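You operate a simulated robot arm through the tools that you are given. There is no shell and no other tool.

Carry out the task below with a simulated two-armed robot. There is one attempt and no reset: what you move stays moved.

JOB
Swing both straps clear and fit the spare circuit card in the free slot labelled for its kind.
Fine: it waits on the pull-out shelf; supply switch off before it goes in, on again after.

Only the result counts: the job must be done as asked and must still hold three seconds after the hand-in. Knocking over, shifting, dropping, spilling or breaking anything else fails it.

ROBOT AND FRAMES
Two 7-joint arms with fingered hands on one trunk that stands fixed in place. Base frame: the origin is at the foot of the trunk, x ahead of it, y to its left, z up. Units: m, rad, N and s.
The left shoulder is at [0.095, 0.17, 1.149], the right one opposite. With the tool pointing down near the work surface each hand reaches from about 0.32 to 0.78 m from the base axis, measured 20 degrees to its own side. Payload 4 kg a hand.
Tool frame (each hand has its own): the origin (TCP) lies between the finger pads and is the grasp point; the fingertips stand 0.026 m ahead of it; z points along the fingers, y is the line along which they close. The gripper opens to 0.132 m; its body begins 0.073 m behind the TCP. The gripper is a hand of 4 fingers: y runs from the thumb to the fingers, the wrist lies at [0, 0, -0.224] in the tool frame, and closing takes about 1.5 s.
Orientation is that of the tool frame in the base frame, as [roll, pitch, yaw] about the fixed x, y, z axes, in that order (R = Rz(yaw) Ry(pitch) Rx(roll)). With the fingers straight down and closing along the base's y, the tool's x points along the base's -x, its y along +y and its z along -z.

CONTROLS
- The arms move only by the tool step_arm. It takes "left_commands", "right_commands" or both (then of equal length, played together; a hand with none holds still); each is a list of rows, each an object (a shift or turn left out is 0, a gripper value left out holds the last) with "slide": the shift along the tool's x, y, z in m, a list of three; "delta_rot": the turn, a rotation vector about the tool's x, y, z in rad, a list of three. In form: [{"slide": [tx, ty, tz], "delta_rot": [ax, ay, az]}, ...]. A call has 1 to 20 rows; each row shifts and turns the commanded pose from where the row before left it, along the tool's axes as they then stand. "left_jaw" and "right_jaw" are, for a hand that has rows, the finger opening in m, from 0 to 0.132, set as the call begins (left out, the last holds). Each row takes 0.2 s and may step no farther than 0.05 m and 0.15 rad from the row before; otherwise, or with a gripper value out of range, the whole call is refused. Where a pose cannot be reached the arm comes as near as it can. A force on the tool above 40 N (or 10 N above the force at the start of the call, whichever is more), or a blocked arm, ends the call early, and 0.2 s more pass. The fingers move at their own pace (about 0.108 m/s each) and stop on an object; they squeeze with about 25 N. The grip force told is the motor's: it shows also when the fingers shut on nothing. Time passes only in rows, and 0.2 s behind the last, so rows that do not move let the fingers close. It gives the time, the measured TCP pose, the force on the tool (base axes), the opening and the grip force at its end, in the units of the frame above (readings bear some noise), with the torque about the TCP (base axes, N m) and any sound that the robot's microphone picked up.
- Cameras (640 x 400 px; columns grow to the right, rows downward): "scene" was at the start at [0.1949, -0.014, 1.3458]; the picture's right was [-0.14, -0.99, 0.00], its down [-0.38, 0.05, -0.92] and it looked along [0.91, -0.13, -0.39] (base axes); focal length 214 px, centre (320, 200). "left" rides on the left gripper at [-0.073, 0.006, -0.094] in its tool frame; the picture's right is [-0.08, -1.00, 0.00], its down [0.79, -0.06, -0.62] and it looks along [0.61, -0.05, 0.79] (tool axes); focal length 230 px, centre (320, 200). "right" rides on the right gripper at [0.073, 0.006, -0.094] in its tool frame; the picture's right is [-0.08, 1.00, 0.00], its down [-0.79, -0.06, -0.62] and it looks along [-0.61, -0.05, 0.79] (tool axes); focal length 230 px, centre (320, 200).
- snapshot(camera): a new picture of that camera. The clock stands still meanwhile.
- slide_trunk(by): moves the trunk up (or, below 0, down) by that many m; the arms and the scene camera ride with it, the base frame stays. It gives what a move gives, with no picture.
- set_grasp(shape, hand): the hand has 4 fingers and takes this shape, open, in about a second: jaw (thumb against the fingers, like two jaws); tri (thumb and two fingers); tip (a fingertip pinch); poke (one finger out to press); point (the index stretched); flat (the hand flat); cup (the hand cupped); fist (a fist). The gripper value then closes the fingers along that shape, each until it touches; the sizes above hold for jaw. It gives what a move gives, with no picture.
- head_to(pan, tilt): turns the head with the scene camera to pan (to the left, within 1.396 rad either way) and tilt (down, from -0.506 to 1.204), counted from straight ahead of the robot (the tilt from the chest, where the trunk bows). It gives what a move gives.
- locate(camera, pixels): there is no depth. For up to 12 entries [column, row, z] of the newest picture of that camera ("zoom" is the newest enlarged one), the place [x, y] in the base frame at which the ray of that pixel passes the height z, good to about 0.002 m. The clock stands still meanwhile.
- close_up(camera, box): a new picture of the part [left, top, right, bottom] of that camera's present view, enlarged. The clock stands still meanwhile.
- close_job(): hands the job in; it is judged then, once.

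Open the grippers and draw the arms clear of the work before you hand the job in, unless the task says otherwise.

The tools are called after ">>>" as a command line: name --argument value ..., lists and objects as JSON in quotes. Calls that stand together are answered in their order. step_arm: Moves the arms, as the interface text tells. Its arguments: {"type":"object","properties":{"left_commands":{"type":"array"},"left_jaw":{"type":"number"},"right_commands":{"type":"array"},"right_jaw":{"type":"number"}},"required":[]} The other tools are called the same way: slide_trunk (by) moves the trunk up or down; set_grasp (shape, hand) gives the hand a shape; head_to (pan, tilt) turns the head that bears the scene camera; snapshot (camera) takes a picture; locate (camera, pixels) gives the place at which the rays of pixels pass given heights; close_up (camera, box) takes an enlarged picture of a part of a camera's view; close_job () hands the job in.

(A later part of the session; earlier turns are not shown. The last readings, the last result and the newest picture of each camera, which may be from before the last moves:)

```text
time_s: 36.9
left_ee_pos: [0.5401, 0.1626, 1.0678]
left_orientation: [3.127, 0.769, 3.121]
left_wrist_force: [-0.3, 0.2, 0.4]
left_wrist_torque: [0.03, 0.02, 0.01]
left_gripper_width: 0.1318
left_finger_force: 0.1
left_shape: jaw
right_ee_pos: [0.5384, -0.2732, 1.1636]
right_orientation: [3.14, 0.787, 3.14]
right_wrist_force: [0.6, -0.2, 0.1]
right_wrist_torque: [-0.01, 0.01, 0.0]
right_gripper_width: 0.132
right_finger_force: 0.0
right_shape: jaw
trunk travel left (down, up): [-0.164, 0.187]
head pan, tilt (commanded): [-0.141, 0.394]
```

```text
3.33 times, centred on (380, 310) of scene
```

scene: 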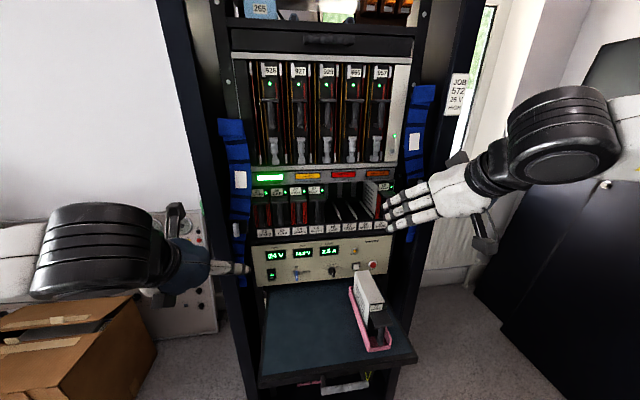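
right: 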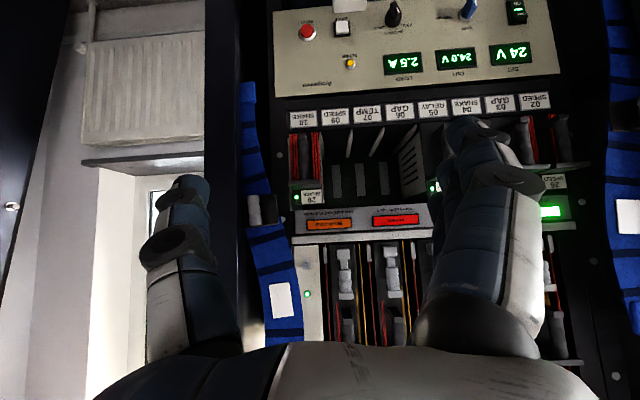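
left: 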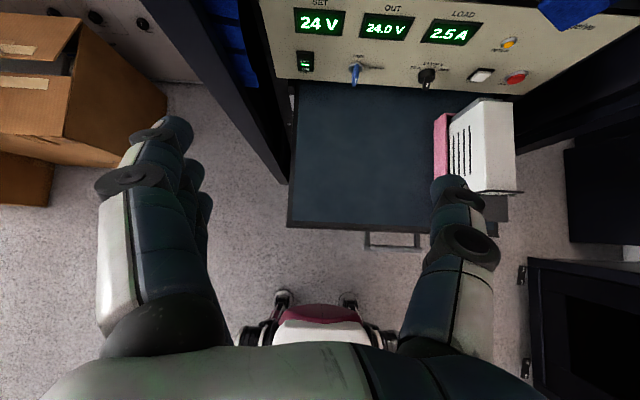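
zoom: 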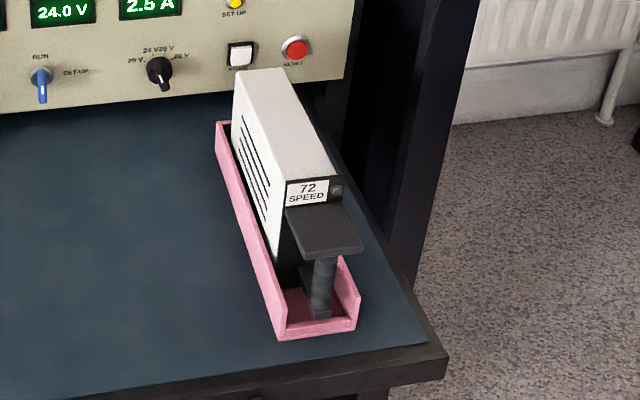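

Slot 09 is the free bay between the guide at zoom (285,160) and card 29. Next I need the card's geometry: I move the left hand (camera looking down) to y≈0 and look at the tray from above.

>>> step_arm --left_commands '[{"slide": [0, -0.04, 0]}, {"slide": [0, -0.04, 0]}, {"slide": [0, -0.04, 0]}, {"slide": [0, -0.04, 0]}]' --right_commands '[{"slide": [0, -0.03, 0]}, {"slide": [0, -0.03, 0]}, {"slide": [0, 0, 0]}, {"slide": [0, 0, 0]}]'

>>> snapshot --camera "left"

>>> close_up --camera "left" --box '[400, 60, 600, 260]'

>>> close_up --camera "scene" --box '[330, 250, 430, 370]'

```text
time_s: 37.9
left_ee_pos: [0.5472, 0.0063, 1.064]
left_orientation: [3.126, 0.768, 3.117]
left_wrist_force: [0.9, 0.0, 0.0]
left_wrist_torque: [0.02, -0.01, 0.04]
left_gripper_width: 0.1317
left_finger_force: 0.1
left_shape: jaw
left hand out of reach, approached as far as the arm can: row 4
right_ee_pos: [0.5408, -0.3335, 1.1608]
right_orientation: [3.14, 0.785, 3.14]
right_wrist_force: [0.7, 0.3, 0.1]
right_wrist_torque: [0.01, -0.01, -0.02]
right_gripper_width: 0.1319
right_finger_force: 0.0
right_shape: jaw
trunk travel left (down, up): [-0.164, 0.187]
head pan, tilt (commanded): [-0.141, 0.394]
```

```text
taken
```

left: 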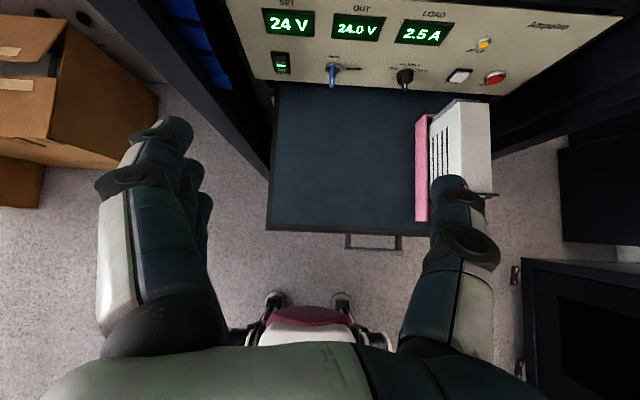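

```text
2.00 times, centred on (500, 160) of left
```

zoom: 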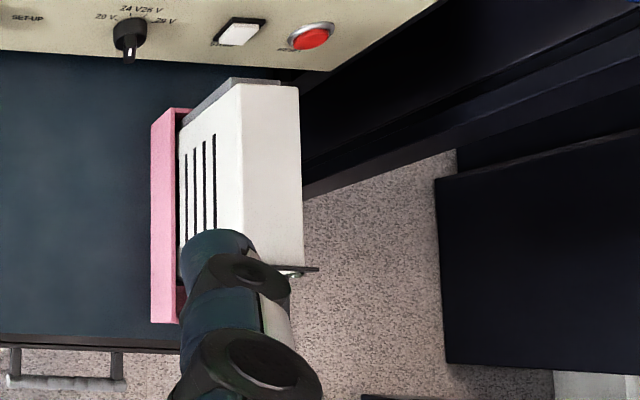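

```text
3.33 times, centred on (380, 310) of scene
```

zoom: 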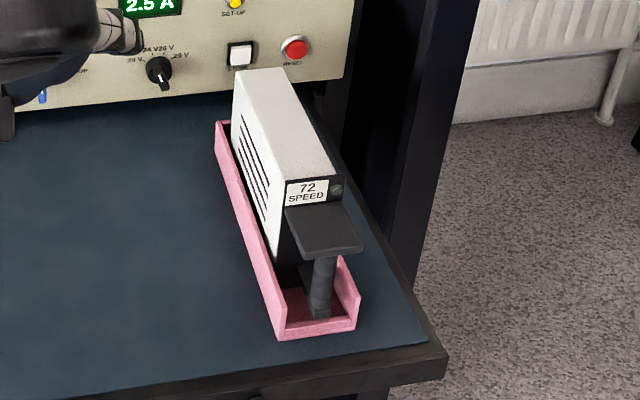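

I triangulate the card and tray corners (card top rear-left scene (356,272.5) / left (458,105), etc.) with both cameras.

>>> locate --camera "scene" --pixels '[[356, 272.5, 0.8], [356, 272.5, 0.9], [367.4, 271, 0.8], [367.4, 271, 0.9], [387.5, 303.4, 0.8], [387.5, 303.4, 0.9], [349, 286.9, 0.7], [349, 286.9, 0.8], [366.5, 346, 0.7], [366.5, 346, 0.8], [392.6, 325, 0.8], [392.6, 325, 0.9]]'

>>> locate --camera "left" --pixels '[[458, 105, 0.8], [458, 105, 0.9], [488.5, 103, 0.8], [488.5, 103, 0.9], [491, 192.5, 0.8], [491, 192.5, 0.9], [422.5, 115, 0.7], [422.5, 115, 0.8], [416, 221, 0.7], [416, 221, 0.8], [499, 194, 0.8], [499, 194, 0.9]]'

```text
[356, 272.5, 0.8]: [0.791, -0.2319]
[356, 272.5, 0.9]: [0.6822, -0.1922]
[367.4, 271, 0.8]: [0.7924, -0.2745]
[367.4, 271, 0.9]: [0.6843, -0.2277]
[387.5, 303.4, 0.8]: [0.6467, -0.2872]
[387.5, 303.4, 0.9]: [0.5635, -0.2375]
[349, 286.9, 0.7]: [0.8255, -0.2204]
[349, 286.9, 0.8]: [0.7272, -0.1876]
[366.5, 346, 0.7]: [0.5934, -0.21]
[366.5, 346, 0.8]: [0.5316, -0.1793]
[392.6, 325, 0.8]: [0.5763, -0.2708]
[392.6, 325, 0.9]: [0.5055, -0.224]
```

```text
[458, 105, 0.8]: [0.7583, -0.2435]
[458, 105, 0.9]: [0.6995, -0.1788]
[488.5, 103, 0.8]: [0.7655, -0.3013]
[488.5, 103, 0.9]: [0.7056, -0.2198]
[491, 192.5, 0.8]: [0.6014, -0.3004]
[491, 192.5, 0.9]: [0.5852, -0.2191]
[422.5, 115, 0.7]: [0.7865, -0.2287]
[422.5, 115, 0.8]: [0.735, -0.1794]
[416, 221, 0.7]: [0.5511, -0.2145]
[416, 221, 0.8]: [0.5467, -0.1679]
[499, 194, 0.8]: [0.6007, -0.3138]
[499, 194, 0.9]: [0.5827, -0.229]
```

Card body: roughly x 0.594–0.725, y −0.207…−0.246 (centre ≈ −0.227), top z≈0.86, bracket in front to x≈0.558. Before handling it, I prepare to switch the supply off: shape the left hand to "poke" and look at where the pressing tip is.

>>> set_grasp --hand "left" --shape "poke"

>>> step_arm --left_commands '[{"slide": [0, 0.03, 0]}, {"slide": [0, 0.03, 0]}, {}, {}]'

>>> snapshot --camera "left"

>>> snapshot --camera "scene"

>>> snapshot --camera "right"

```text
time_s: 38.8
left_ee_pos: [0.5465, 0.0062, 1.0647]
left_orientation: [3.127, 0.768, 3.12]
left_wrist_force: [0.0, -0.6, 0.2]
left_wrist_torque: [-0.03, 0.01, 0.02]
left_gripper_width: 0.0
left_finger_force: 0.0
left_shape: poke
right_ee_pos: [0.5403, -0.3323, 1.1622]
right_orientation: [3.14, 0.785, 3.139]
right_wrist_force: [0.3, 0.1, 0.5]
right_wrist_torque: [0.01, -0.01, 0.02]
right_gripper_width: 0.1318
right_finger_force: 0.1
right_shape: jaw
trunk travel left (down, up): [-0.164, 0.187]
head pan, tilt (commanded): [-0.141, 0.394]
```

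```text
time_s: 39.8
left_ee_pos: [0.5517, 0.0672, 1.0674]
left_orientation: [3.127, 0.771, 3.121]
left_wrist_force: [-0.5, -0.3, 0.3]
left_wrist_torque: [0.02, -0.03, 0.02]
left_gripper_width: 0.0
left_finger_force: 0.1
left_shape: poke
right_ee_pos: [0.5409, -0.3319, 1.1623]
right_orientation: [3.142, 0.786, 3.14]
right_wrist_force: [-0.3, -1.2, -0.1]
right_wrist_torque: [-0.01, 0.02, -0.01]
right_gripper_width: 0.1321
right_finger_force: 0.0
right_shape: jaw
trunk travel left (down, up): [-0.164, 0.187]
head pan, tilt (commanded): [-0.141, 0.394]
```

```text
taken
```

left: 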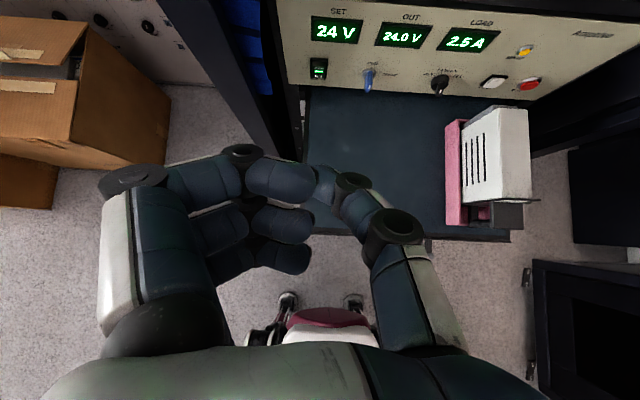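

```text
taken
```

scene: 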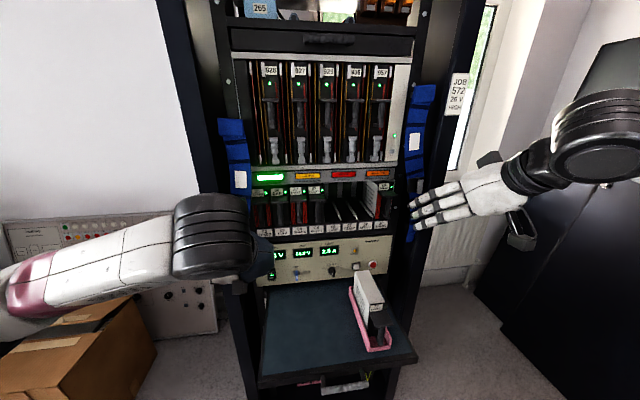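

```text
taken
```

right: 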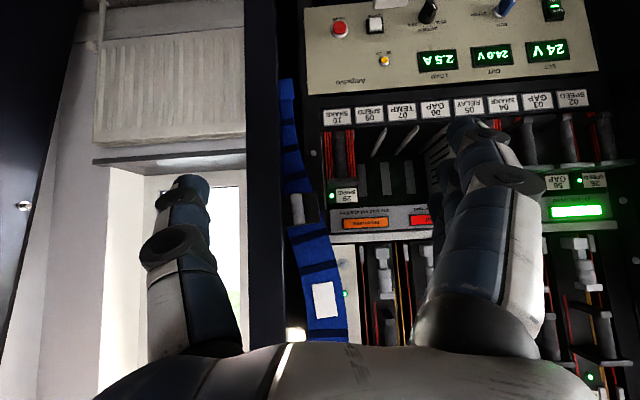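

I enlarge the poke hand to identify the leading fingertip.

>>> close_up --camera "left" --box '[90, 120, 450, 345]'

>>> close_up --camera "scene" --box '[160, 170, 320, 310]'

```text
1.78 times, centred on (270, 232) of left
```

zoom: 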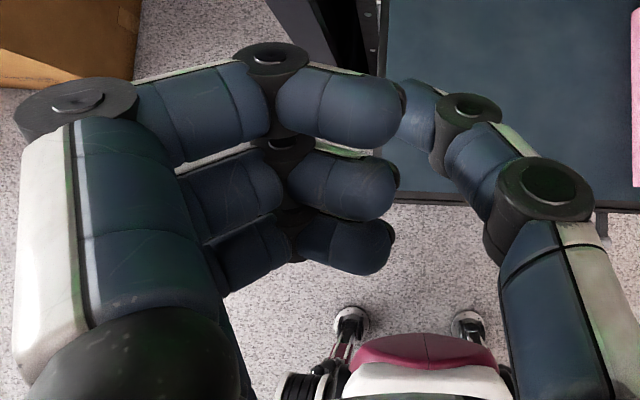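

```text
2.86 times, centred on (240, 240) of scene
```

zoom: 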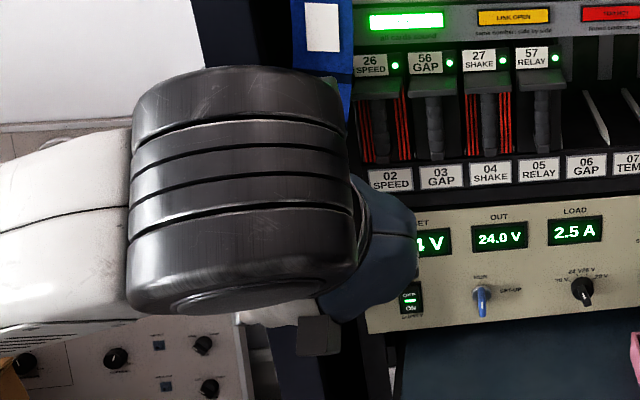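

All fingers look curled, perhaps because poke stands at its closed end (width 0). I try opening the value in this shape and look again.

>>> step_arm --left_commands '[{}, {}, {}, {}, {}, {}]' --left_jaw 0.132

>>> snapshot --camera "left"

```text
time_s: 41.1
left_ee_pos: [0.5518, 0.0663, 1.0679]
left_orientation: [3.126, 0.77, 3.121]
left_wrist_force: [-0.2, -0.6, -0.3]
left_wrist_torque: [0.02, -0.03, 0.02]
left_gripper_width: 0.0
left_finger_force: 0.0
left_shape: poke
right_ee_pos: [0.5389, -0.3317, 1.1629]
right_orientation: [3.141, 0.785, 3.14]
right_wrist_force: [1.1, -0.3, -0.5]
right_wrist_torque: [-0.02, 0.0, 0.0]
right_gripper_width: 0.1316
right_finger_force: 0.1
right_shape: jaw
trunk travel left (down, up): [-0.164, 0.187]
head pan, tilt (commanded): [-0.141, 0.394]
```

```text
taken
```

left: 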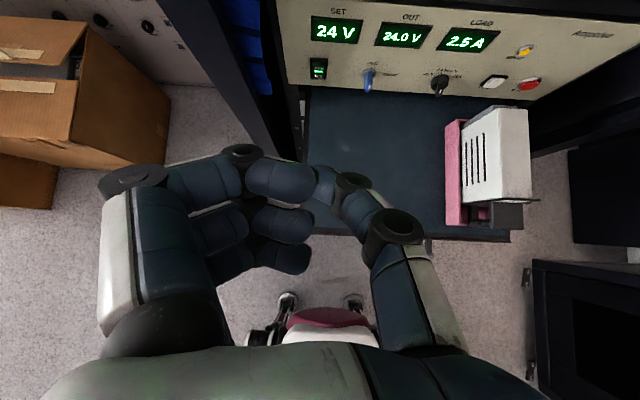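

"Poke" doesn't change. I try the "tip" shape (fingertip pinch), which when closed should give one forward-most point near the centre line.

>>> set_grasp --hand "left" --shape "tip"

>>> step_arm --left_commands '[{}, {}, {}, {}, {}, {}, {}, {}]' --left_jaw 0.0

>>> close_up --camera "left" --box '[90, 60, 450, 285]'

>>> snapshot --camera "left"

```text
time_s: 42.0
left_ee_pos: [0.5519, 0.0667, 1.0672]
left_orientation: [3.126, 0.77, 3.121]
left_wrist_force: [1.2, 1.0, -0.6]
left_wrist_torque: [-0.01, -0.01, 0.01]
left_gripper_width: 0.132
left_finger_force: 0.0
left_shape: tip
right_ee_pos: [0.5407, -0.3326, 1.1624]
right_orientation: [-3.141, 0.784, 3.141]
right_wrist_force: [-0.3, -0.3, 0.6]
right_wrist_torque: [0.04, -0.03, 0.05]
right_gripper_width: 0.1321
right_finger_force: 0.2
right_shape: jaw
trunk travel left (down, up): [-0.164, 0.187]
head pan, tilt (commanded): [-0.141, 0.394]
```

```text
time_s: 43.9
left_ee_pos: [0.5494, 0.067, 1.0666]
left_orientation: [3.127, 0.77, 3.121]
left_wrist_force: [0.3, -0.4, 0.5]
left_wrist_torque: [0.0, -0.01, 0.0]
left_gripper_width: 0.0
left_finger_force: 25.2
left_shape: tip
right_ee_pos: [0.5413, -0.3328, 1.1621]
right_orientation: [3.141, 0.785, 3.138]
right_wrist_force: [0.1, -0.8, -0.2]
right_wrist_torque: [0.0, -0.01, 0.02]
right_gripper_width: 0.132
right_finger_force: 0.1
right_shape: jaw
trunk travel left (down, up): [-0.164, 0.187]
head pan, tilt (commanded): [-0.141, 0.394]
```

```text
1.78 times, centred on (270, 172) of left
```

zoom: 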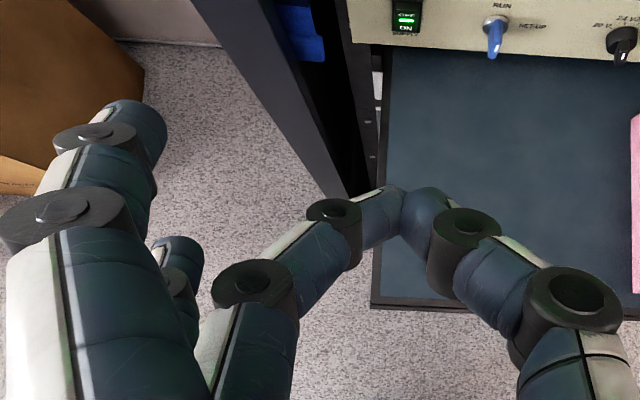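

```text
taken
```

left: 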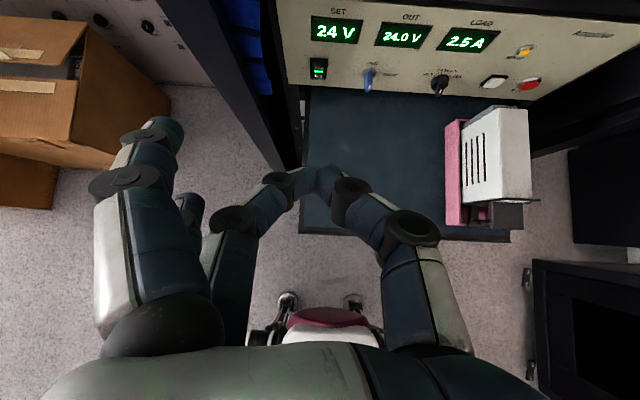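

In "tip" the index stays straight at the side and would hit the post. The fully closed "jaw" should be more compact; I check that.

>>> set_grasp --hand "left" --shape "jaw"

>>> step_arm --left_commands '[{}, {}, {}, {}, {}, {}, {}, {}]' --left_jaw 0.0

>>> close_up --camera "left" --box '[90, 60, 450, 285]'

```text
time_s: 44.8
left_ee_pos: [0.551, 0.0665, 1.0671]
left_orientation: [3.125, 0.769, 3.122]
left_wrist_force: [0.8, -0.3, -0.6]
left_wrist_torque: [0.01, -0.01, 0.0]
left_gripper_width: 0.1317
left_finger_force: 0.1
left_shape: jaw
right_ee_pos: [0.5403, -0.3313, 1.1623]
right_orientation: [3.141, 0.786, 3.139]
right_wrist_force: [0.6, -0.4, 0.2]
right_wrist_torque: [0.01, 0.02, 0.05]
right_gripper_width: 0.132
right_finger_force: 0.1
right_shape: jaw
trunk travel left (down, up): [-0.164, 0.187]
head pan, tilt (commanded): [-0.141, 0.394]
```

```text
time_s: 46.5
left_ee_pos: [0.5497, 0.0665, 1.0667]
left_orientation: [3.126, 0.768, 3.12]
left_wrist_force: [0.0, 0.3, -0.5]
left_wrist_torque: [0.01, 0.01, -0.02]
left_gripper_width: 0.0
left_finger_force: 25.4
left_shape: jaw
right_ee_pos: [0.5406, -0.3317, 1.161]
right_orientation: [-3.141, 0.785, 3.141]
right_wrist_force: [0.2, 0.9, -0.3]
right_wrist_torque: [-0.01, -0.02, 0.01]
right_gripper_width: 0.1321
right_finger_force: 0.0
right_shape: jaw
trunk travel left (down, up): [-0.164, 0.187]
head pan, tilt (commanded): [-0.141, 0.394]
```

```text
1.78 times, centred on (270, 172) of left
```

zoom: 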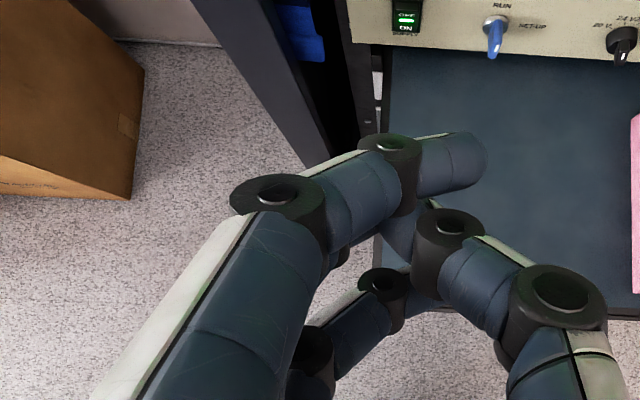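

Closed jaw: the index's last segment forms a leading bar around (335,146), about 2.5 cm ahead of the TCP at this pitch. I triangulate the switch once more for its exact position.

>>> close_up --camera "left" --box '[280, 30, 400, 105]'

>>> close_up --camera "scene" --box '[250, 240, 330, 300]'

>>> close_up --camera "right" --box '[480, 0, 600, 75]'

```text
5.33 times, centred on (340, 68) of left
```

zoom: 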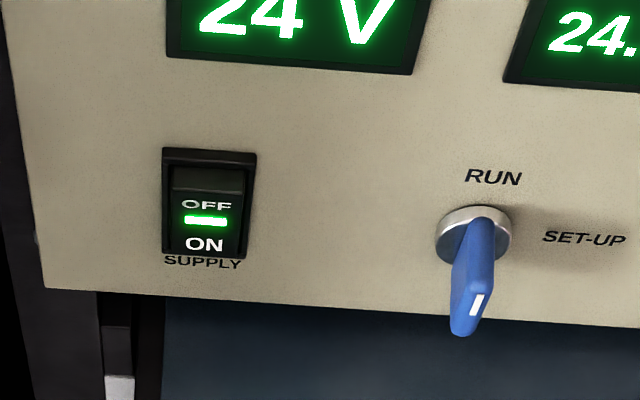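

```text
6.67 times, centred on (290, 270) of scene
```

zoom: 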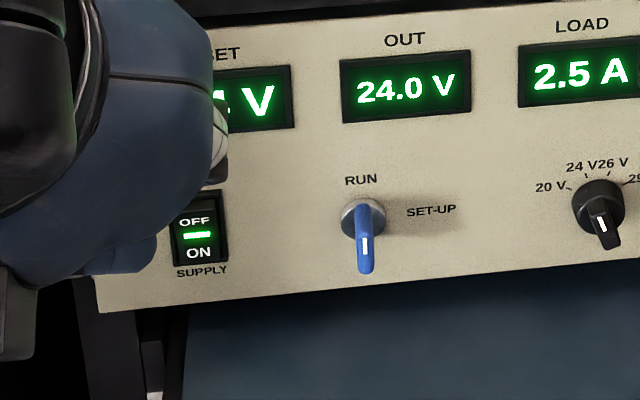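

```text
5.33 times, centred on (540, 38) of right
```

zoom: 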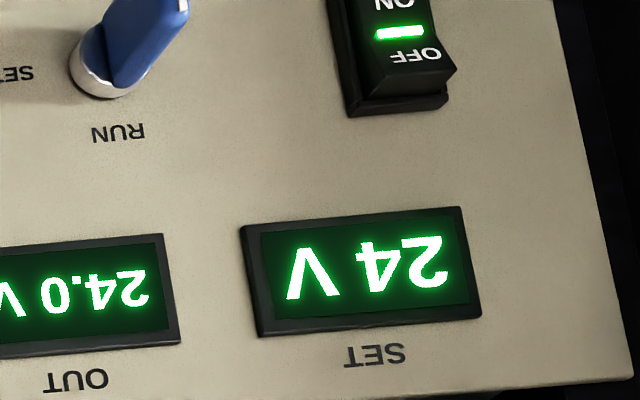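

The rocker's OFF half (top) stands out, ON is pressed in. I locate its centre: scene (272,274.2), left (319,68.9).

>>> locate --camera "scene" --pixels '[[272.0, 274.2, 0.8], [272.0, 274.2, 0.85], [270.8, 270.5, 0.8], [270.8, 270.5, 0.85], [297, 266, 0.8], [297, 266, 0.85]]'

>>> locate --camera "left" --pixels '[[319.0, 68.9, 0.8], [319.0, 68.9, 0.85], [368.8, 74, 0.8], [368.8, 74, 0.85]]'

>>> locate --camera "right" --pixels '[[553.5, 11, 0.8], [553.5, 11, 0.85]]'

```text
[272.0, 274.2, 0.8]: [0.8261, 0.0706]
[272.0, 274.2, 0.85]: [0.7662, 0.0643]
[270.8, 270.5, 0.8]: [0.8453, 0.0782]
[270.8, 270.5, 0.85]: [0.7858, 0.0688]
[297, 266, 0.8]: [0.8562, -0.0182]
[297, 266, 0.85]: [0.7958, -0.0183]
```

```text
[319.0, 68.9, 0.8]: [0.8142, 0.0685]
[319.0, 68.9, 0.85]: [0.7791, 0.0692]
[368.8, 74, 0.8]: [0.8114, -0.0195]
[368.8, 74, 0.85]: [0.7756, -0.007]
```

```text
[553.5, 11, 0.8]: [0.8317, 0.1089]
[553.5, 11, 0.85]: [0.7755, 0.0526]
```

Switch centre ≈ [0.797, 0.068, 0.824], OFF half around z≈0.835. I bring the closed left hand to about [0.68, 0.078, 0.86] first.

>>> step_arm --left_commands '[{"slide": [0.0084, 0.0019, 0.0398]}, {"slide": [0.0084, 0.0019, 0.0398]}, {"slide": [0.0084, 0.0019, 0.0398]}, {"slide": [0.0084, 0.0019, 0.0398]}, {"slide": [0.0084, 0.0019, 0.0398]}, {"slide": [0.0084, 0.0019, 0.0398]}]'

>>> snapshot --camera "left"

>>> snapshot --camera "scene"

```text
time_s: 48.0
left_ee_pos: [0.6836, 0.0749, 0.8584]
left_orientation: [3.126, 0.768, 3.119]
left_wrist_force: [0.9, 0.0, 0.5]
left_wrist_torque: [0.0, -0.02, -0.02]
left_gripper_width: 0.0
left_finger_force: 24.5
left_shape: jaw
right_ee_pos: [0.5404, -0.3322, 1.1609]
right_orientation: [3.141, 0.785, 3.139]
right_wrist_force: [0.2, 0.2, -0.3]
right_wrist_torque: [-0.02, 0.01, -0.04]
right_gripper_width: 0.1319
right_finger_force: 0.1
right_shape: jaw
trunk travel left (down, up): [-0.164, 0.187]
head pan, tilt (commanded): [-0.141, 0.394]
```

```text
taken
```

left: 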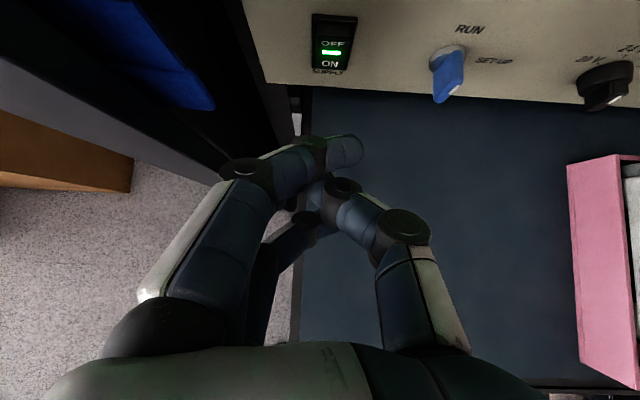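

```text
taken
```

scene: 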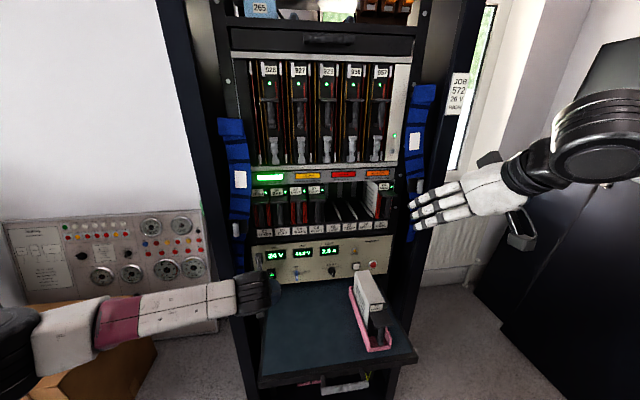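

I enlarge both views to compare the index tip with the switch.

>>> close_up --camera "scene" --box '[230, 240, 310, 300]'

>>> close_up --camera "left" --box '[200, 0, 440, 200]'

```text
6.67 times, centred on (270, 270) of scene
```

zoom: 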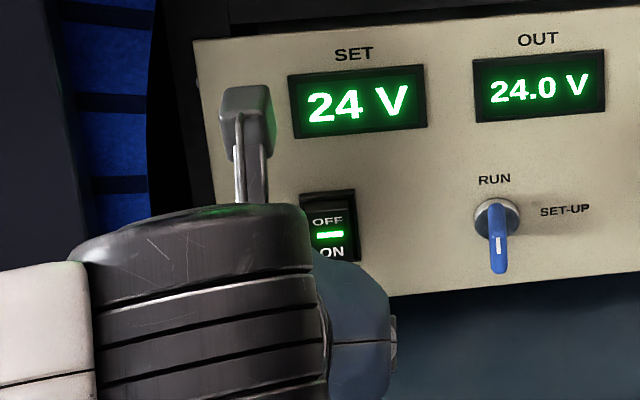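

```text
2.00 times, centred on (320, 100) of left
```

zoom: 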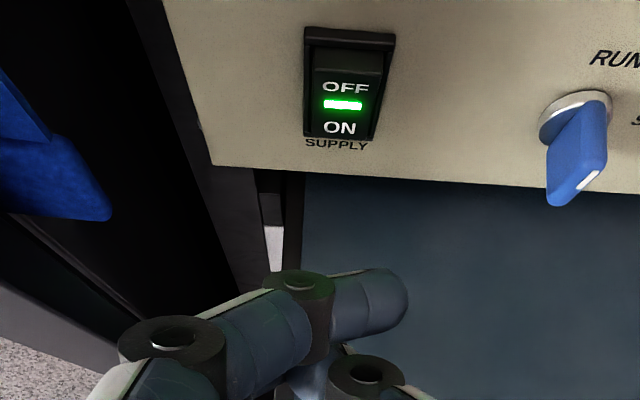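

The index bar is ~2.6 cm ahead and ~1.2 cm above the TCP. I move to just in front of the OFF half (TCP ≈ [0.74, 0.075, 0.826]) and check.

>>> step_arm --left_commands '[{"slide": [-0.0087, 0, 0.0312]}, {"slide": [-0.0087, 0, 0.0312]}]'

>>> close_up --camera "left" --box '[200, 0, 440, 200]'

>>> close_up --camera "scene" --box '[230, 240, 310, 300]'

```text
time_s: 48.5
left_ee_pos: [0.7367, 0.0761, 0.8245]
left_orientation: [3.127, 0.767, 3.122]
left_wrist_force: [-0.4, -0.5, 0.6]
left_wrist_torque: [-0.02, 0.01, 0.01]
left_gripper_width: 0.0002
left_finger_force: 25.0
left_shape: jaw
right_ee_pos: [0.5402, -0.3313, 1.1619]
right_orientation: [3.141, 0.785, 3.14]
right_wrist_force: [-0.7, 0.2, -0.3]
right_wrist_torque: [-0.01, -0.03, 0.04]
right_gripper_width: 0.1318
right_finger_force: 0.0
right_shape: jaw
trunk travel left (down, up): [-0.164, 0.187]
head pan, tilt (commanded): [-0.141, 0.394]
```

```text
2.00 times, centred on (320, 100) of left
```

zoom: 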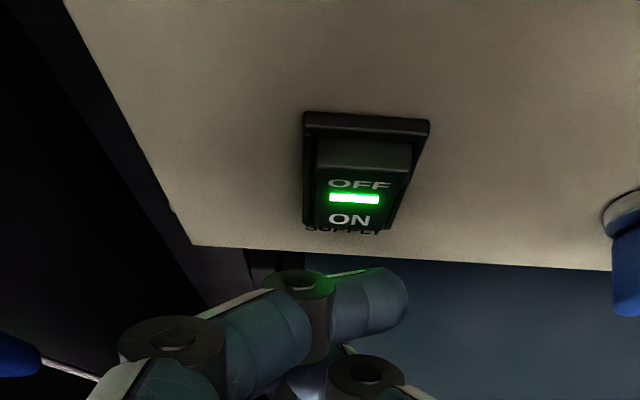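

```text
6.67 times, centred on (270, 270) of scene
```

zoom: 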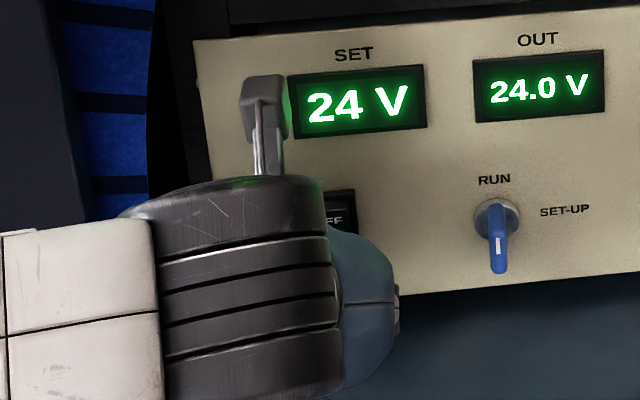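

The rocker spans about z 0.808–0.848 with its centre light at z≈0.829; the index bar is at z≈0.837. I raise slightly and press forward in 6 mm steps.

>>> step_arm --left_commands '[{"slide": [-0.0071, 0, 0.0013]}, {"slide": [-0.0043, 0, 0.0042]}, {"slide": [-0.0043, 0, 0.0042]}]'

>>> close_up --camera "left" --box '[200, 0, 440, 200]'

```text
time_s: 49.4
left_ee_pos: [0.7541, 0.0772, 0.8297]
left_orientation: [3.126, 0.77, 3.119]
left_wrist_force: [-0.9, -0.2, -0.9]
left_wrist_torque: [0.0, 0.01, -0.01]
left_gripper_width: 0.0
left_finger_force: 25.4
left_shape: jaw
right_ee_pos: [0.5407, -0.331, 1.1609]
right_orientation: [3.141, 0.784, 3.139]
right_wrist_force: [-0.1, 0.6, 0.7]
right_wrist_torque: [0.02, -0.01, 0.01]
right_gripper_width: 0.1319
right_finger_force: 0.0
right_shape: jaw
trunk travel left (down, up): [-0.164, 0.187]
head pan, tilt (commanded): [-0.141, 0.394]
```

```text
2.00 times, centred on (320, 100) of left
```

zoom: 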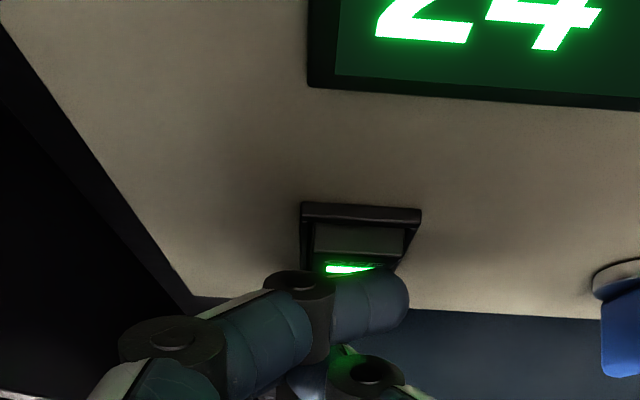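

The bar is about to touch. I press on with two more 6 mm steps (3 mm higher) and watch the force and the lamp.

>>> step_arm --left_commands '[{"slide": [-0.0064, 0, 0.002]}, {"slide": [-0.0043, 0, 0.0042]}]'

>>> close_up --camera "left" --box '[200, 0, 440, 200]'

>>> close_up --camera "scene" --box '[230, 160, 390, 300]'

```text
time_s: 50.0
left_ee_pos: [0.7627, 0.0771, 0.833]
left_orientation: [3.126, 0.764, 3.119]
left_wrist_force: [-27.4, 4.2, -1.4]
left_wrist_torque: [0.01, -0.23, -0.37]
left_gripper_width: 0.0
left_finger_force: 24.8
left_shape: jaw
right_ee_pos: [0.5383, -0.3313, 1.1622]
right_orientation: [-3.14, 0.788, 3.141]
right_wrist_force: [-0.2, -0.4, 0.4]
right_wrist_torque: [-0.01, 0.0, -0.02]
right_gripper_width: 0.1318
right_finger_force: 0.1
right_shape: jaw
trunk travel left (down, up): [-0.164, 0.187]
head pan, tilt (commanded): [-0.141, 0.394]
```

```text
2.00 times, centred on (320, 100) of left
```

zoom: 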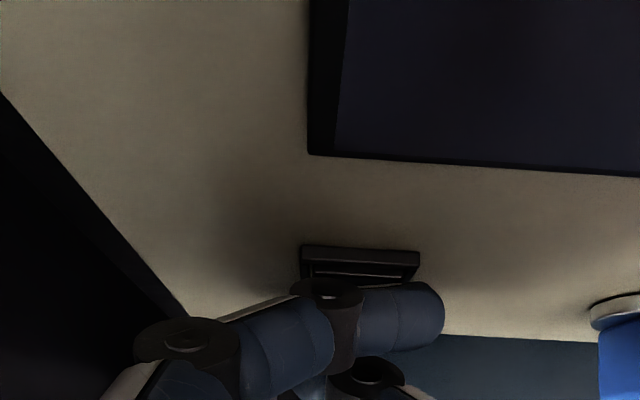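

```text
2.86 times, centred on (310, 230) of scene
```

zoom: 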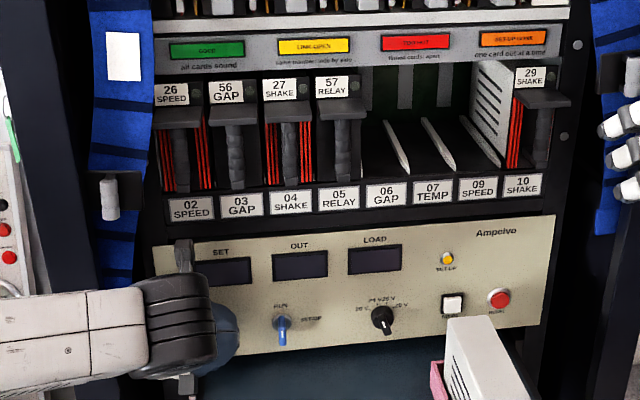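

The supply is off: displays and card LEDs went dark. I withdraw the left hand straight back.

>>> step_arm --left_commands '[{"slide": [0.0144, 0, -0.0139]}, {"slide": [0.0287, 0, -0.0278]}, {"slide": [0.0287, 0, -0.0278]}, {"slide": [0.0287, 0, -0.0278]}, {"slide": [0.0287, 0, -0.0278]}]'

>>> snapshot --camera "left"

>>> snapshot --camera "scene"

```text
time_s: 51.1
left_ee_pos: [0.5857, 0.0801, 0.8328]
left_orientation: [3.125, 0.77, 3.123]
left_wrist_force: [0.2, 0.4, 0.5]
left_wrist_torque: [0.04, 0.01, -0.02]
left_gripper_width: 0.0
left_finger_force: 25.2
left_shape: jaw
right_ee_pos: [0.5402, -0.3332, 1.1618]
right_orientation: [-3.141, 0.785, 3.14]
right_wrist_force: [-0.2, 0.6, -0.7]
right_wrist_torque: [-0.02, -0.01, -0.01]
right_gripper_width: 0.1317
right_finger_force: 0.1
right_shape: jaw
trunk travel left (down, up): [-0.164, 0.187]
head pan, tilt (commanded): [-0.141, 0.394]
```

```text
taken
```

left: 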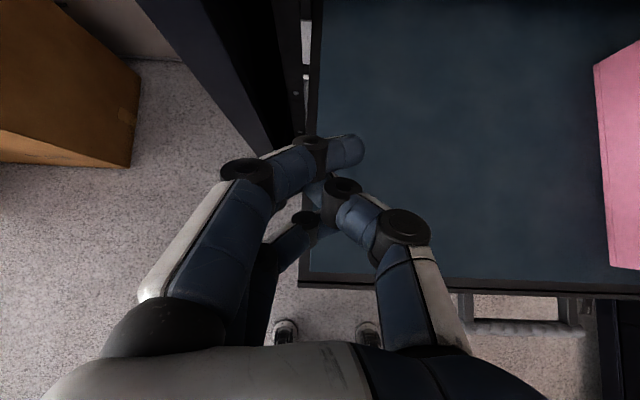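

```text
taken
```

scene: 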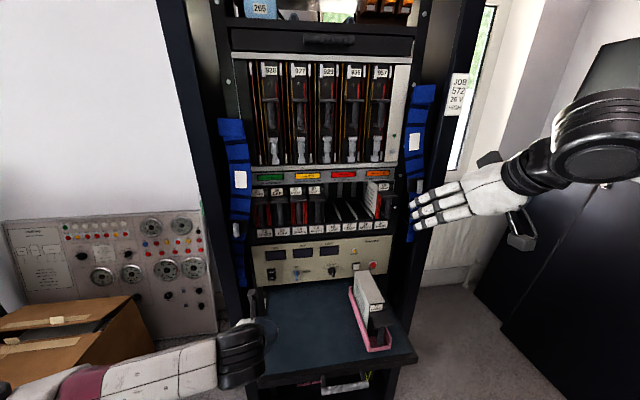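

Supply stays off and the left hand is clear. Now I turn the right hand to point straight down and bring it above the card's front end.

>>> step_arm --right_commands '[{"delta_rot": [0, 0.131, 0]}, {"delta_rot": [0, 0.131, 0]}, {"delta_rot": [0, 0.131, 0]}, {"delta_rot": [0, 0.131, 0]}, {"delta_rot": [0, 0.131, 0]}, {"delta_rot": [0, 0.13, 0]}, {"slide": [-0.01, 0.0265, 0.035]}, {"slide": [-0.01, 0.0265, 0.035]}, {"slide": [-0.01, 0.0265, 0.035]}, {"slide": [-0.01, 0.0265, 0.035]}]'

>>> snapshot --camera "right"

>>> snapshot --camera "scene"

```text
time_s: 53.4
left_ee_pos: [0.5869, 0.0795, 0.8318]
left_orientation: [3.125, 0.766, 3.12]
left_wrist_force: [0.1, 0.7, -0.9]
left_wrist_torque: [0.0, -0.03, -0.02]
left_gripper_width: 0.0001
left_finger_force: 24.4
left_shape: jaw
right_ee_pos: [0.5781, -0.2247, 1.0234]
right_orientation: [3.14, 0.001, 3.139]
right_wrist_force: [0.4, 0.6, -0.3]
right_wrist_torque: [0.02, -0.02, -0.03]
right_gripper_width: 0.1319
right_finger_force: 0.0
right_shape: jaw
trunk travel left (down, up): [-0.164, 0.187]
head pan, tilt (commanded): [-0.141, 0.394]
```

```text
taken
```

right: 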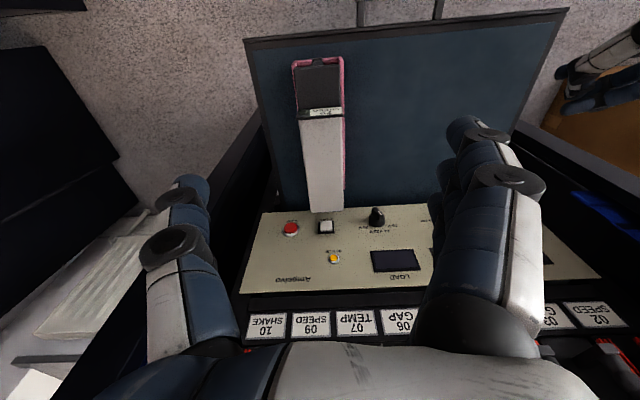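

```text
taken
```

scene: 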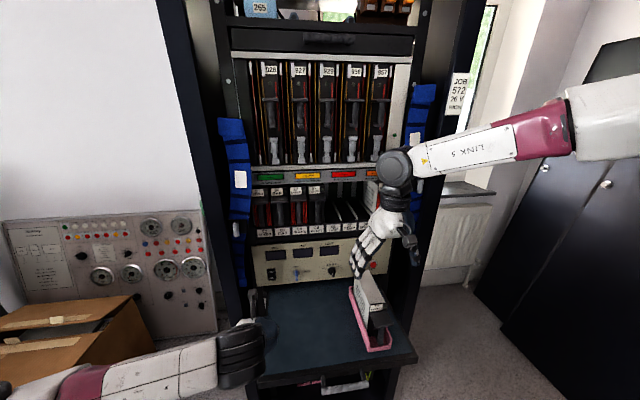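

The right camera now sees the card from above-front (bracket at (318,90), body (325,165)). I enlarge and locate its edges.

>>> close_up --camera "right" --box '[260, 40, 380, 230]'

>>> close_up --camera "right" --box '[280, 45, 360, 125]'

```text
2.11 times, centred on (320, 135) of right
```

zoom: 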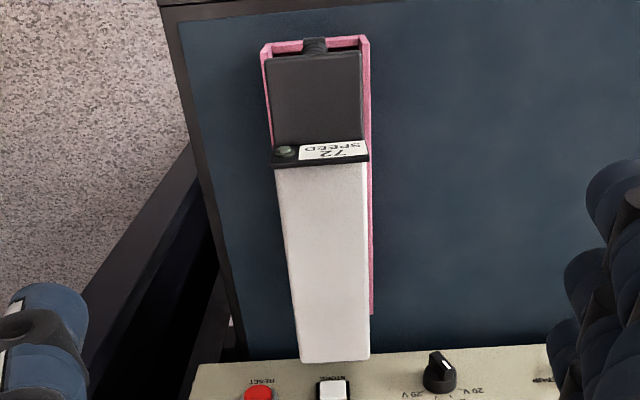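

```text
5.00 times, centred on (320, 85) of right
```

zoom: 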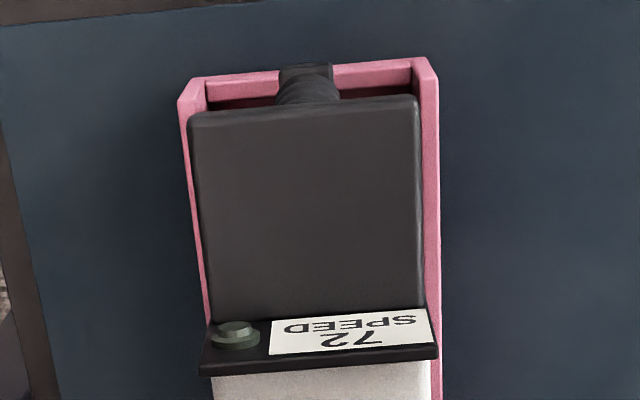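

I locate the face-plate corners, rear corners and bracket corners with assumed heights (top 0.86, bracket 0.825).

>>> locate --camera "right" --pixels '[[297, 120, 0.86], [343.6, 116.6, 0.86], [309.1, 211.8, 0.86], [343.7, 209.9, 0.86], [299.6, 119.8, 0.86], [341.8, 117.5, 0.86], [295, 67.4, 0.825], [339.2, 64.6, 0.825], [297.6, 110, 0.825], [341, 106.6, 0.825], [297, 120, 0.84], [309.1, 211.8, 0.84]]'

```text
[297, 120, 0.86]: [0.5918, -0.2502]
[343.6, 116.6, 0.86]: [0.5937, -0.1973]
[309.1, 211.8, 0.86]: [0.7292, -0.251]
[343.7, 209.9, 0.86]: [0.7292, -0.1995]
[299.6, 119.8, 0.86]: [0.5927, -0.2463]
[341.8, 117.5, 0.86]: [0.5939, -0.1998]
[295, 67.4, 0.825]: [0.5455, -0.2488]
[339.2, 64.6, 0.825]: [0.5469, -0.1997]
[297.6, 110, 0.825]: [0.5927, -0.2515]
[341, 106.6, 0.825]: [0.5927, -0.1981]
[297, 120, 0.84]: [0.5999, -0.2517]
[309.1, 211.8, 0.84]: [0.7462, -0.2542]
```

The face plate is 0.053 m wide (y −0.250…−0.197, centre ≈ −0.224) and the card is aligned with x. I lower the right hand 9 cm (still above the card) for a second view to fix the heights.

>>> step_arm --right_commands '[{"slide": [0, 0, 0.03]}, {"slide": [0, 0, 0.03]}, {"slide": [0, 0, 0.03]}]'

>>> snapshot --camera "right"

>>> close_up --camera "right" --box '[260, 40, 400, 240]'

```text
time_s: 54.1
left_ee_pos: [0.5867, 0.0793, 0.8324]
left_orientation: [3.125, 0.768, 3.121]
left_wrist_force: [0.9, 0.3, 0.5]
left_wrist_torque: [0.01, -0.01, 0.0]
left_gripper_width: 0.0001
left_finger_force: 25.1
left_shape: jaw
right_ee_pos: [0.5803, -0.2262, 0.9329]
right_orientation: [3.141, -0.002, -3.141]
right_wrist_force: [-0.6, 0.1, -0.2]
right_wrist_torque: [0.0, 0.03, -0.02]
right_gripper_width: 0.132
right_finger_force: 0.0
right_shape: jaw
trunk travel left (down, up): [-0.164, 0.187]
head pan, tilt (commanded): [-0.141, 0.394]
```

```text
taken
```

right: 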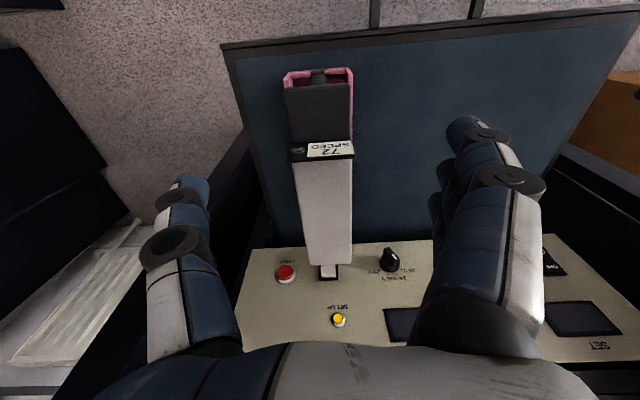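

```text
2.00 times, centred on (330, 140) of right
```

zoom: 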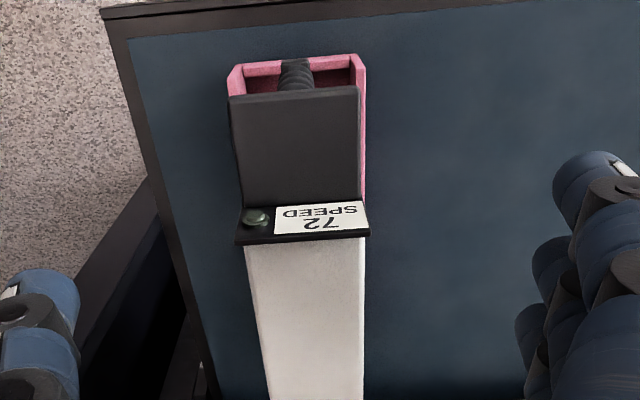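

I locate the same corners in the new view at several heights to solve for z.

>>> locate --camera "right" --pixels '[[288.5, 162, 0.84], [288.5, 162, 0.86], [288.5, 162, 0.88], [354.5, 158, 0.84], [354.5, 158, 0.86], [354.5, 158, 0.88], [285, 88.5, 0.81], [285, 88.5, 0.83], [285, 88.5, 0.85], [348.5, 83.5, 0.81], [348.5, 83.5, 0.83], [348.5, 83.5, 0.85]]'

```text
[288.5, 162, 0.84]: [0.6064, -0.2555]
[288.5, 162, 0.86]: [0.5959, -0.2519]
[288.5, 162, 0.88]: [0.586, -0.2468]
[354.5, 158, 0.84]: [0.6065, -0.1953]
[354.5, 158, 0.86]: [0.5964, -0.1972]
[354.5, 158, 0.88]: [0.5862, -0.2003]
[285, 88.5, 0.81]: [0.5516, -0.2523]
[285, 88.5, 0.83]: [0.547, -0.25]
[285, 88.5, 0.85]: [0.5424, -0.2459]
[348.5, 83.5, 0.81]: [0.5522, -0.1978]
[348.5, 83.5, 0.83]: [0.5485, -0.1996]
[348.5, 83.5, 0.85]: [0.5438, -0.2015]
```

Card top is at z≈0.871 and bracket top ≈0.848 (front edge x≈0.542, post at its front edge); face plane x≈0.588, centre y≈−0.224. I back the right hand off and pitch it 45° so its camera looks straight at the card's face and handle.

>>> step_arm --right_commands '[{"slide": [0.045, 0, -0.01]}, {"slide": [0.045, 0, -0.01]}, {"slide": [0.045, 0, -0.01]}, {"delta_rot": [0, -0.131, 0]}, {"delta_rot": [0, -0.131, 0]}, {"delta_rot": [0, -0.131, 0]}, {"delta_rot": [0, -0.131, 0]}, {"delta_rot": [0, -0.131, 0]}, {"delta_rot": [0, -0.131, 0]}]'

>>> snapshot --camera "right"

>>> snapshot --camera "scene"

```text
time_s: 56.1
left_ee_pos: [0.5856, 0.0789, 0.831]
left_orientation: [3.127, 0.769, 3.12]
left_wrist_force: [0.0, -1.1, -0.9]
left_wrist_torque: [-0.03, -0.01, -0.02]
left_gripper_width: 0.0001
left_finger_force: 24.8
left_shape: jaw
right_ee_pos: [0.5031, -0.217, 0.9613]
right_orientation: [3.028, 0.702, 3.032]
right_wrist_force: [-0.7, -0.6, 0.1]
right_wrist_torque: [0.01, -0.01, -0.01]
right_gripper_width: 0.1315
right_finger_force: 0.2
right_shape: jaw
right hand out of reach, approached as far as the arm can: row 6, 7, 8, 9
trunk travel left (down, up): [-0.164, 0.187]
head pan, tilt (commanded): [-0.141, 0.394]
```

```text
taken
```

right: 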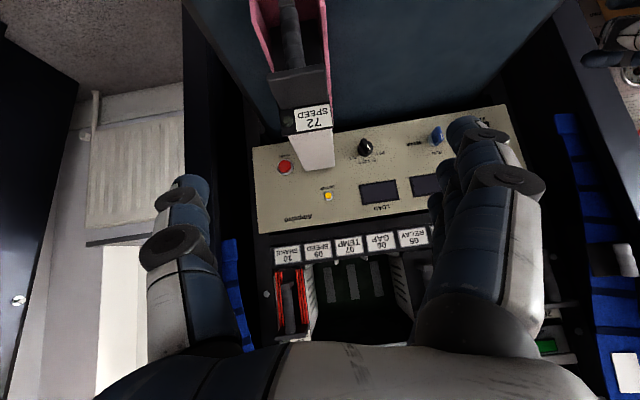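

```text
taken
```

scene: 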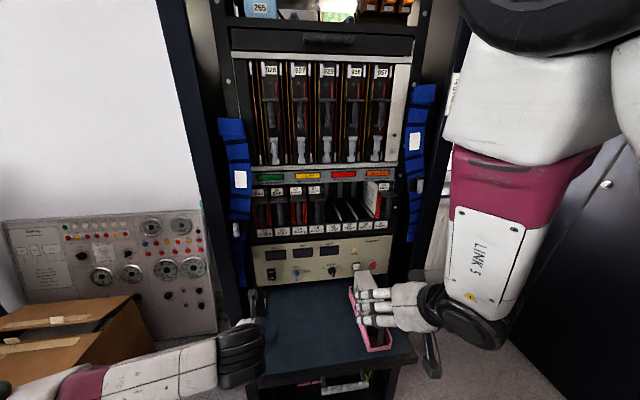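

At this close distance the 45° pose runs out of reach (arm too folded), so I raise the trunk 0.16 m, which lowers the work relative to the shoulders; both hands are in free air.

>>> slide_trunk --by 0.16

>>> snapshot --camera "scene"

```text
time_s: 58.0
left_ee_pos: [0.587, 0.0788, 0.9941]
left_orientation: [3.128, 0.768, 3.12]
left_wrist_force: [-0.2, -0.5, 1.0]
left_wrist_torque: [0.02, 0.04, 0.01]
left_gripper_width: 0.0
left_finger_force: 25.3
left_shape: jaw
right_ee_pos: [0.5001, -0.2163, 1.116]
right_orientation: [3.118, 0.695, 3.124]
right_wrist_force: [0.3, -0.9, 0.4]
right_wrist_torque: [-0.01, -0.02, 0.03]
right_gripper_width: 0.1322
right_finger_force: 0.1
right_shape: jaw
trunk travel left (down, up): [-0.324, 0.027]
head pan, tilt (commanded): [-0.141, 0.394]
```

```text
taken
```

scene: 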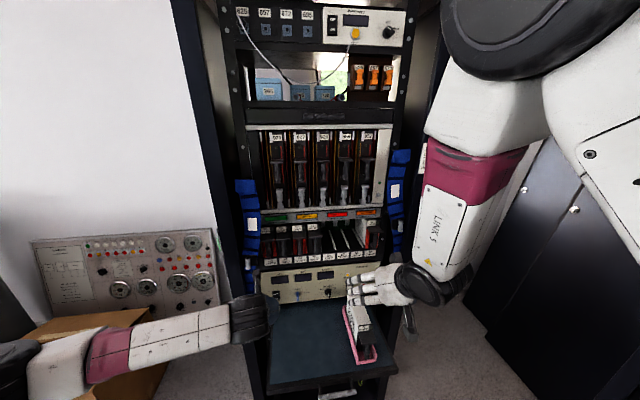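

With the trunk up, I lower the right hand in front of the card to about [0.47, −0.224, 0.93] and set the pitch to 45°.

>>> step_arm --right_commands '[{"slide": [0.0284, -0.0016, 0.0247]}, {"slide": [0.0284, -0.0016, 0.0247]}, {"slide": [0.0284, -0.0016, 0.0247]}, {"slide": [0.0284, -0.0016, 0.0247]}, {"slide": [0.0284, -0.0016, 0.0247]}, {"delta_rot": [0, -0.09, 0]}]'

>>> snapshot --camera "right"

>>> snapshot --camera "scene"

```text
time_s: 59.4
left_ee_pos: [0.5867, 0.0791, 0.9957]
left_orientation: [3.124, 0.771, 3.12]
left_wrist_force: [-0.2, 0.5, 0.5]
left_wrist_torque: [0.04, 0.02, 0.02]
left_gripper_width: 0.0003
left_finger_force: 24.9
left_shape: jaw
right_ee_pos: [0.4972, -0.3042, 0.9653]
right_orientation: [3.059, 0.786, 3.02]
right_wrist_force: [1.1, -0.4, -0.7]
right_wrist_torque: [-0.03, -0.02, -0.02]
right_gripper_width: 0.1321
right_finger_force: 0.1
right_shape: jaw
right hand out of reach, approached as far as the arm can: row 3, 4, 5, 6
trunk travel left (down, up): [-0.324, 0.027]
head pan, tilt (commanded): [-0.141, 0.394]
```

```text
taken
```

right: 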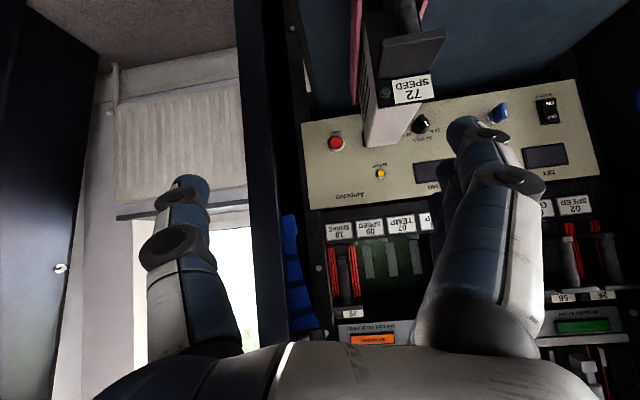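

```text
taken
```

scene: 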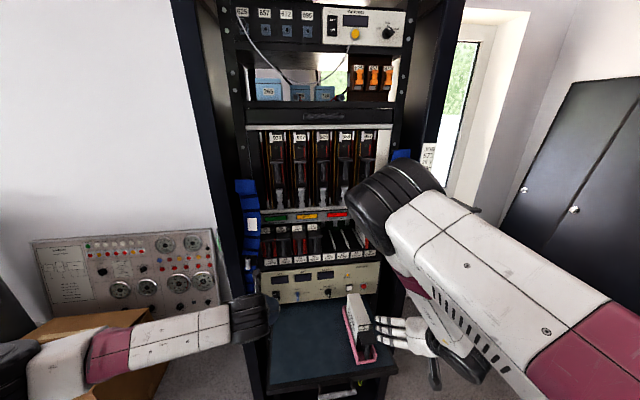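

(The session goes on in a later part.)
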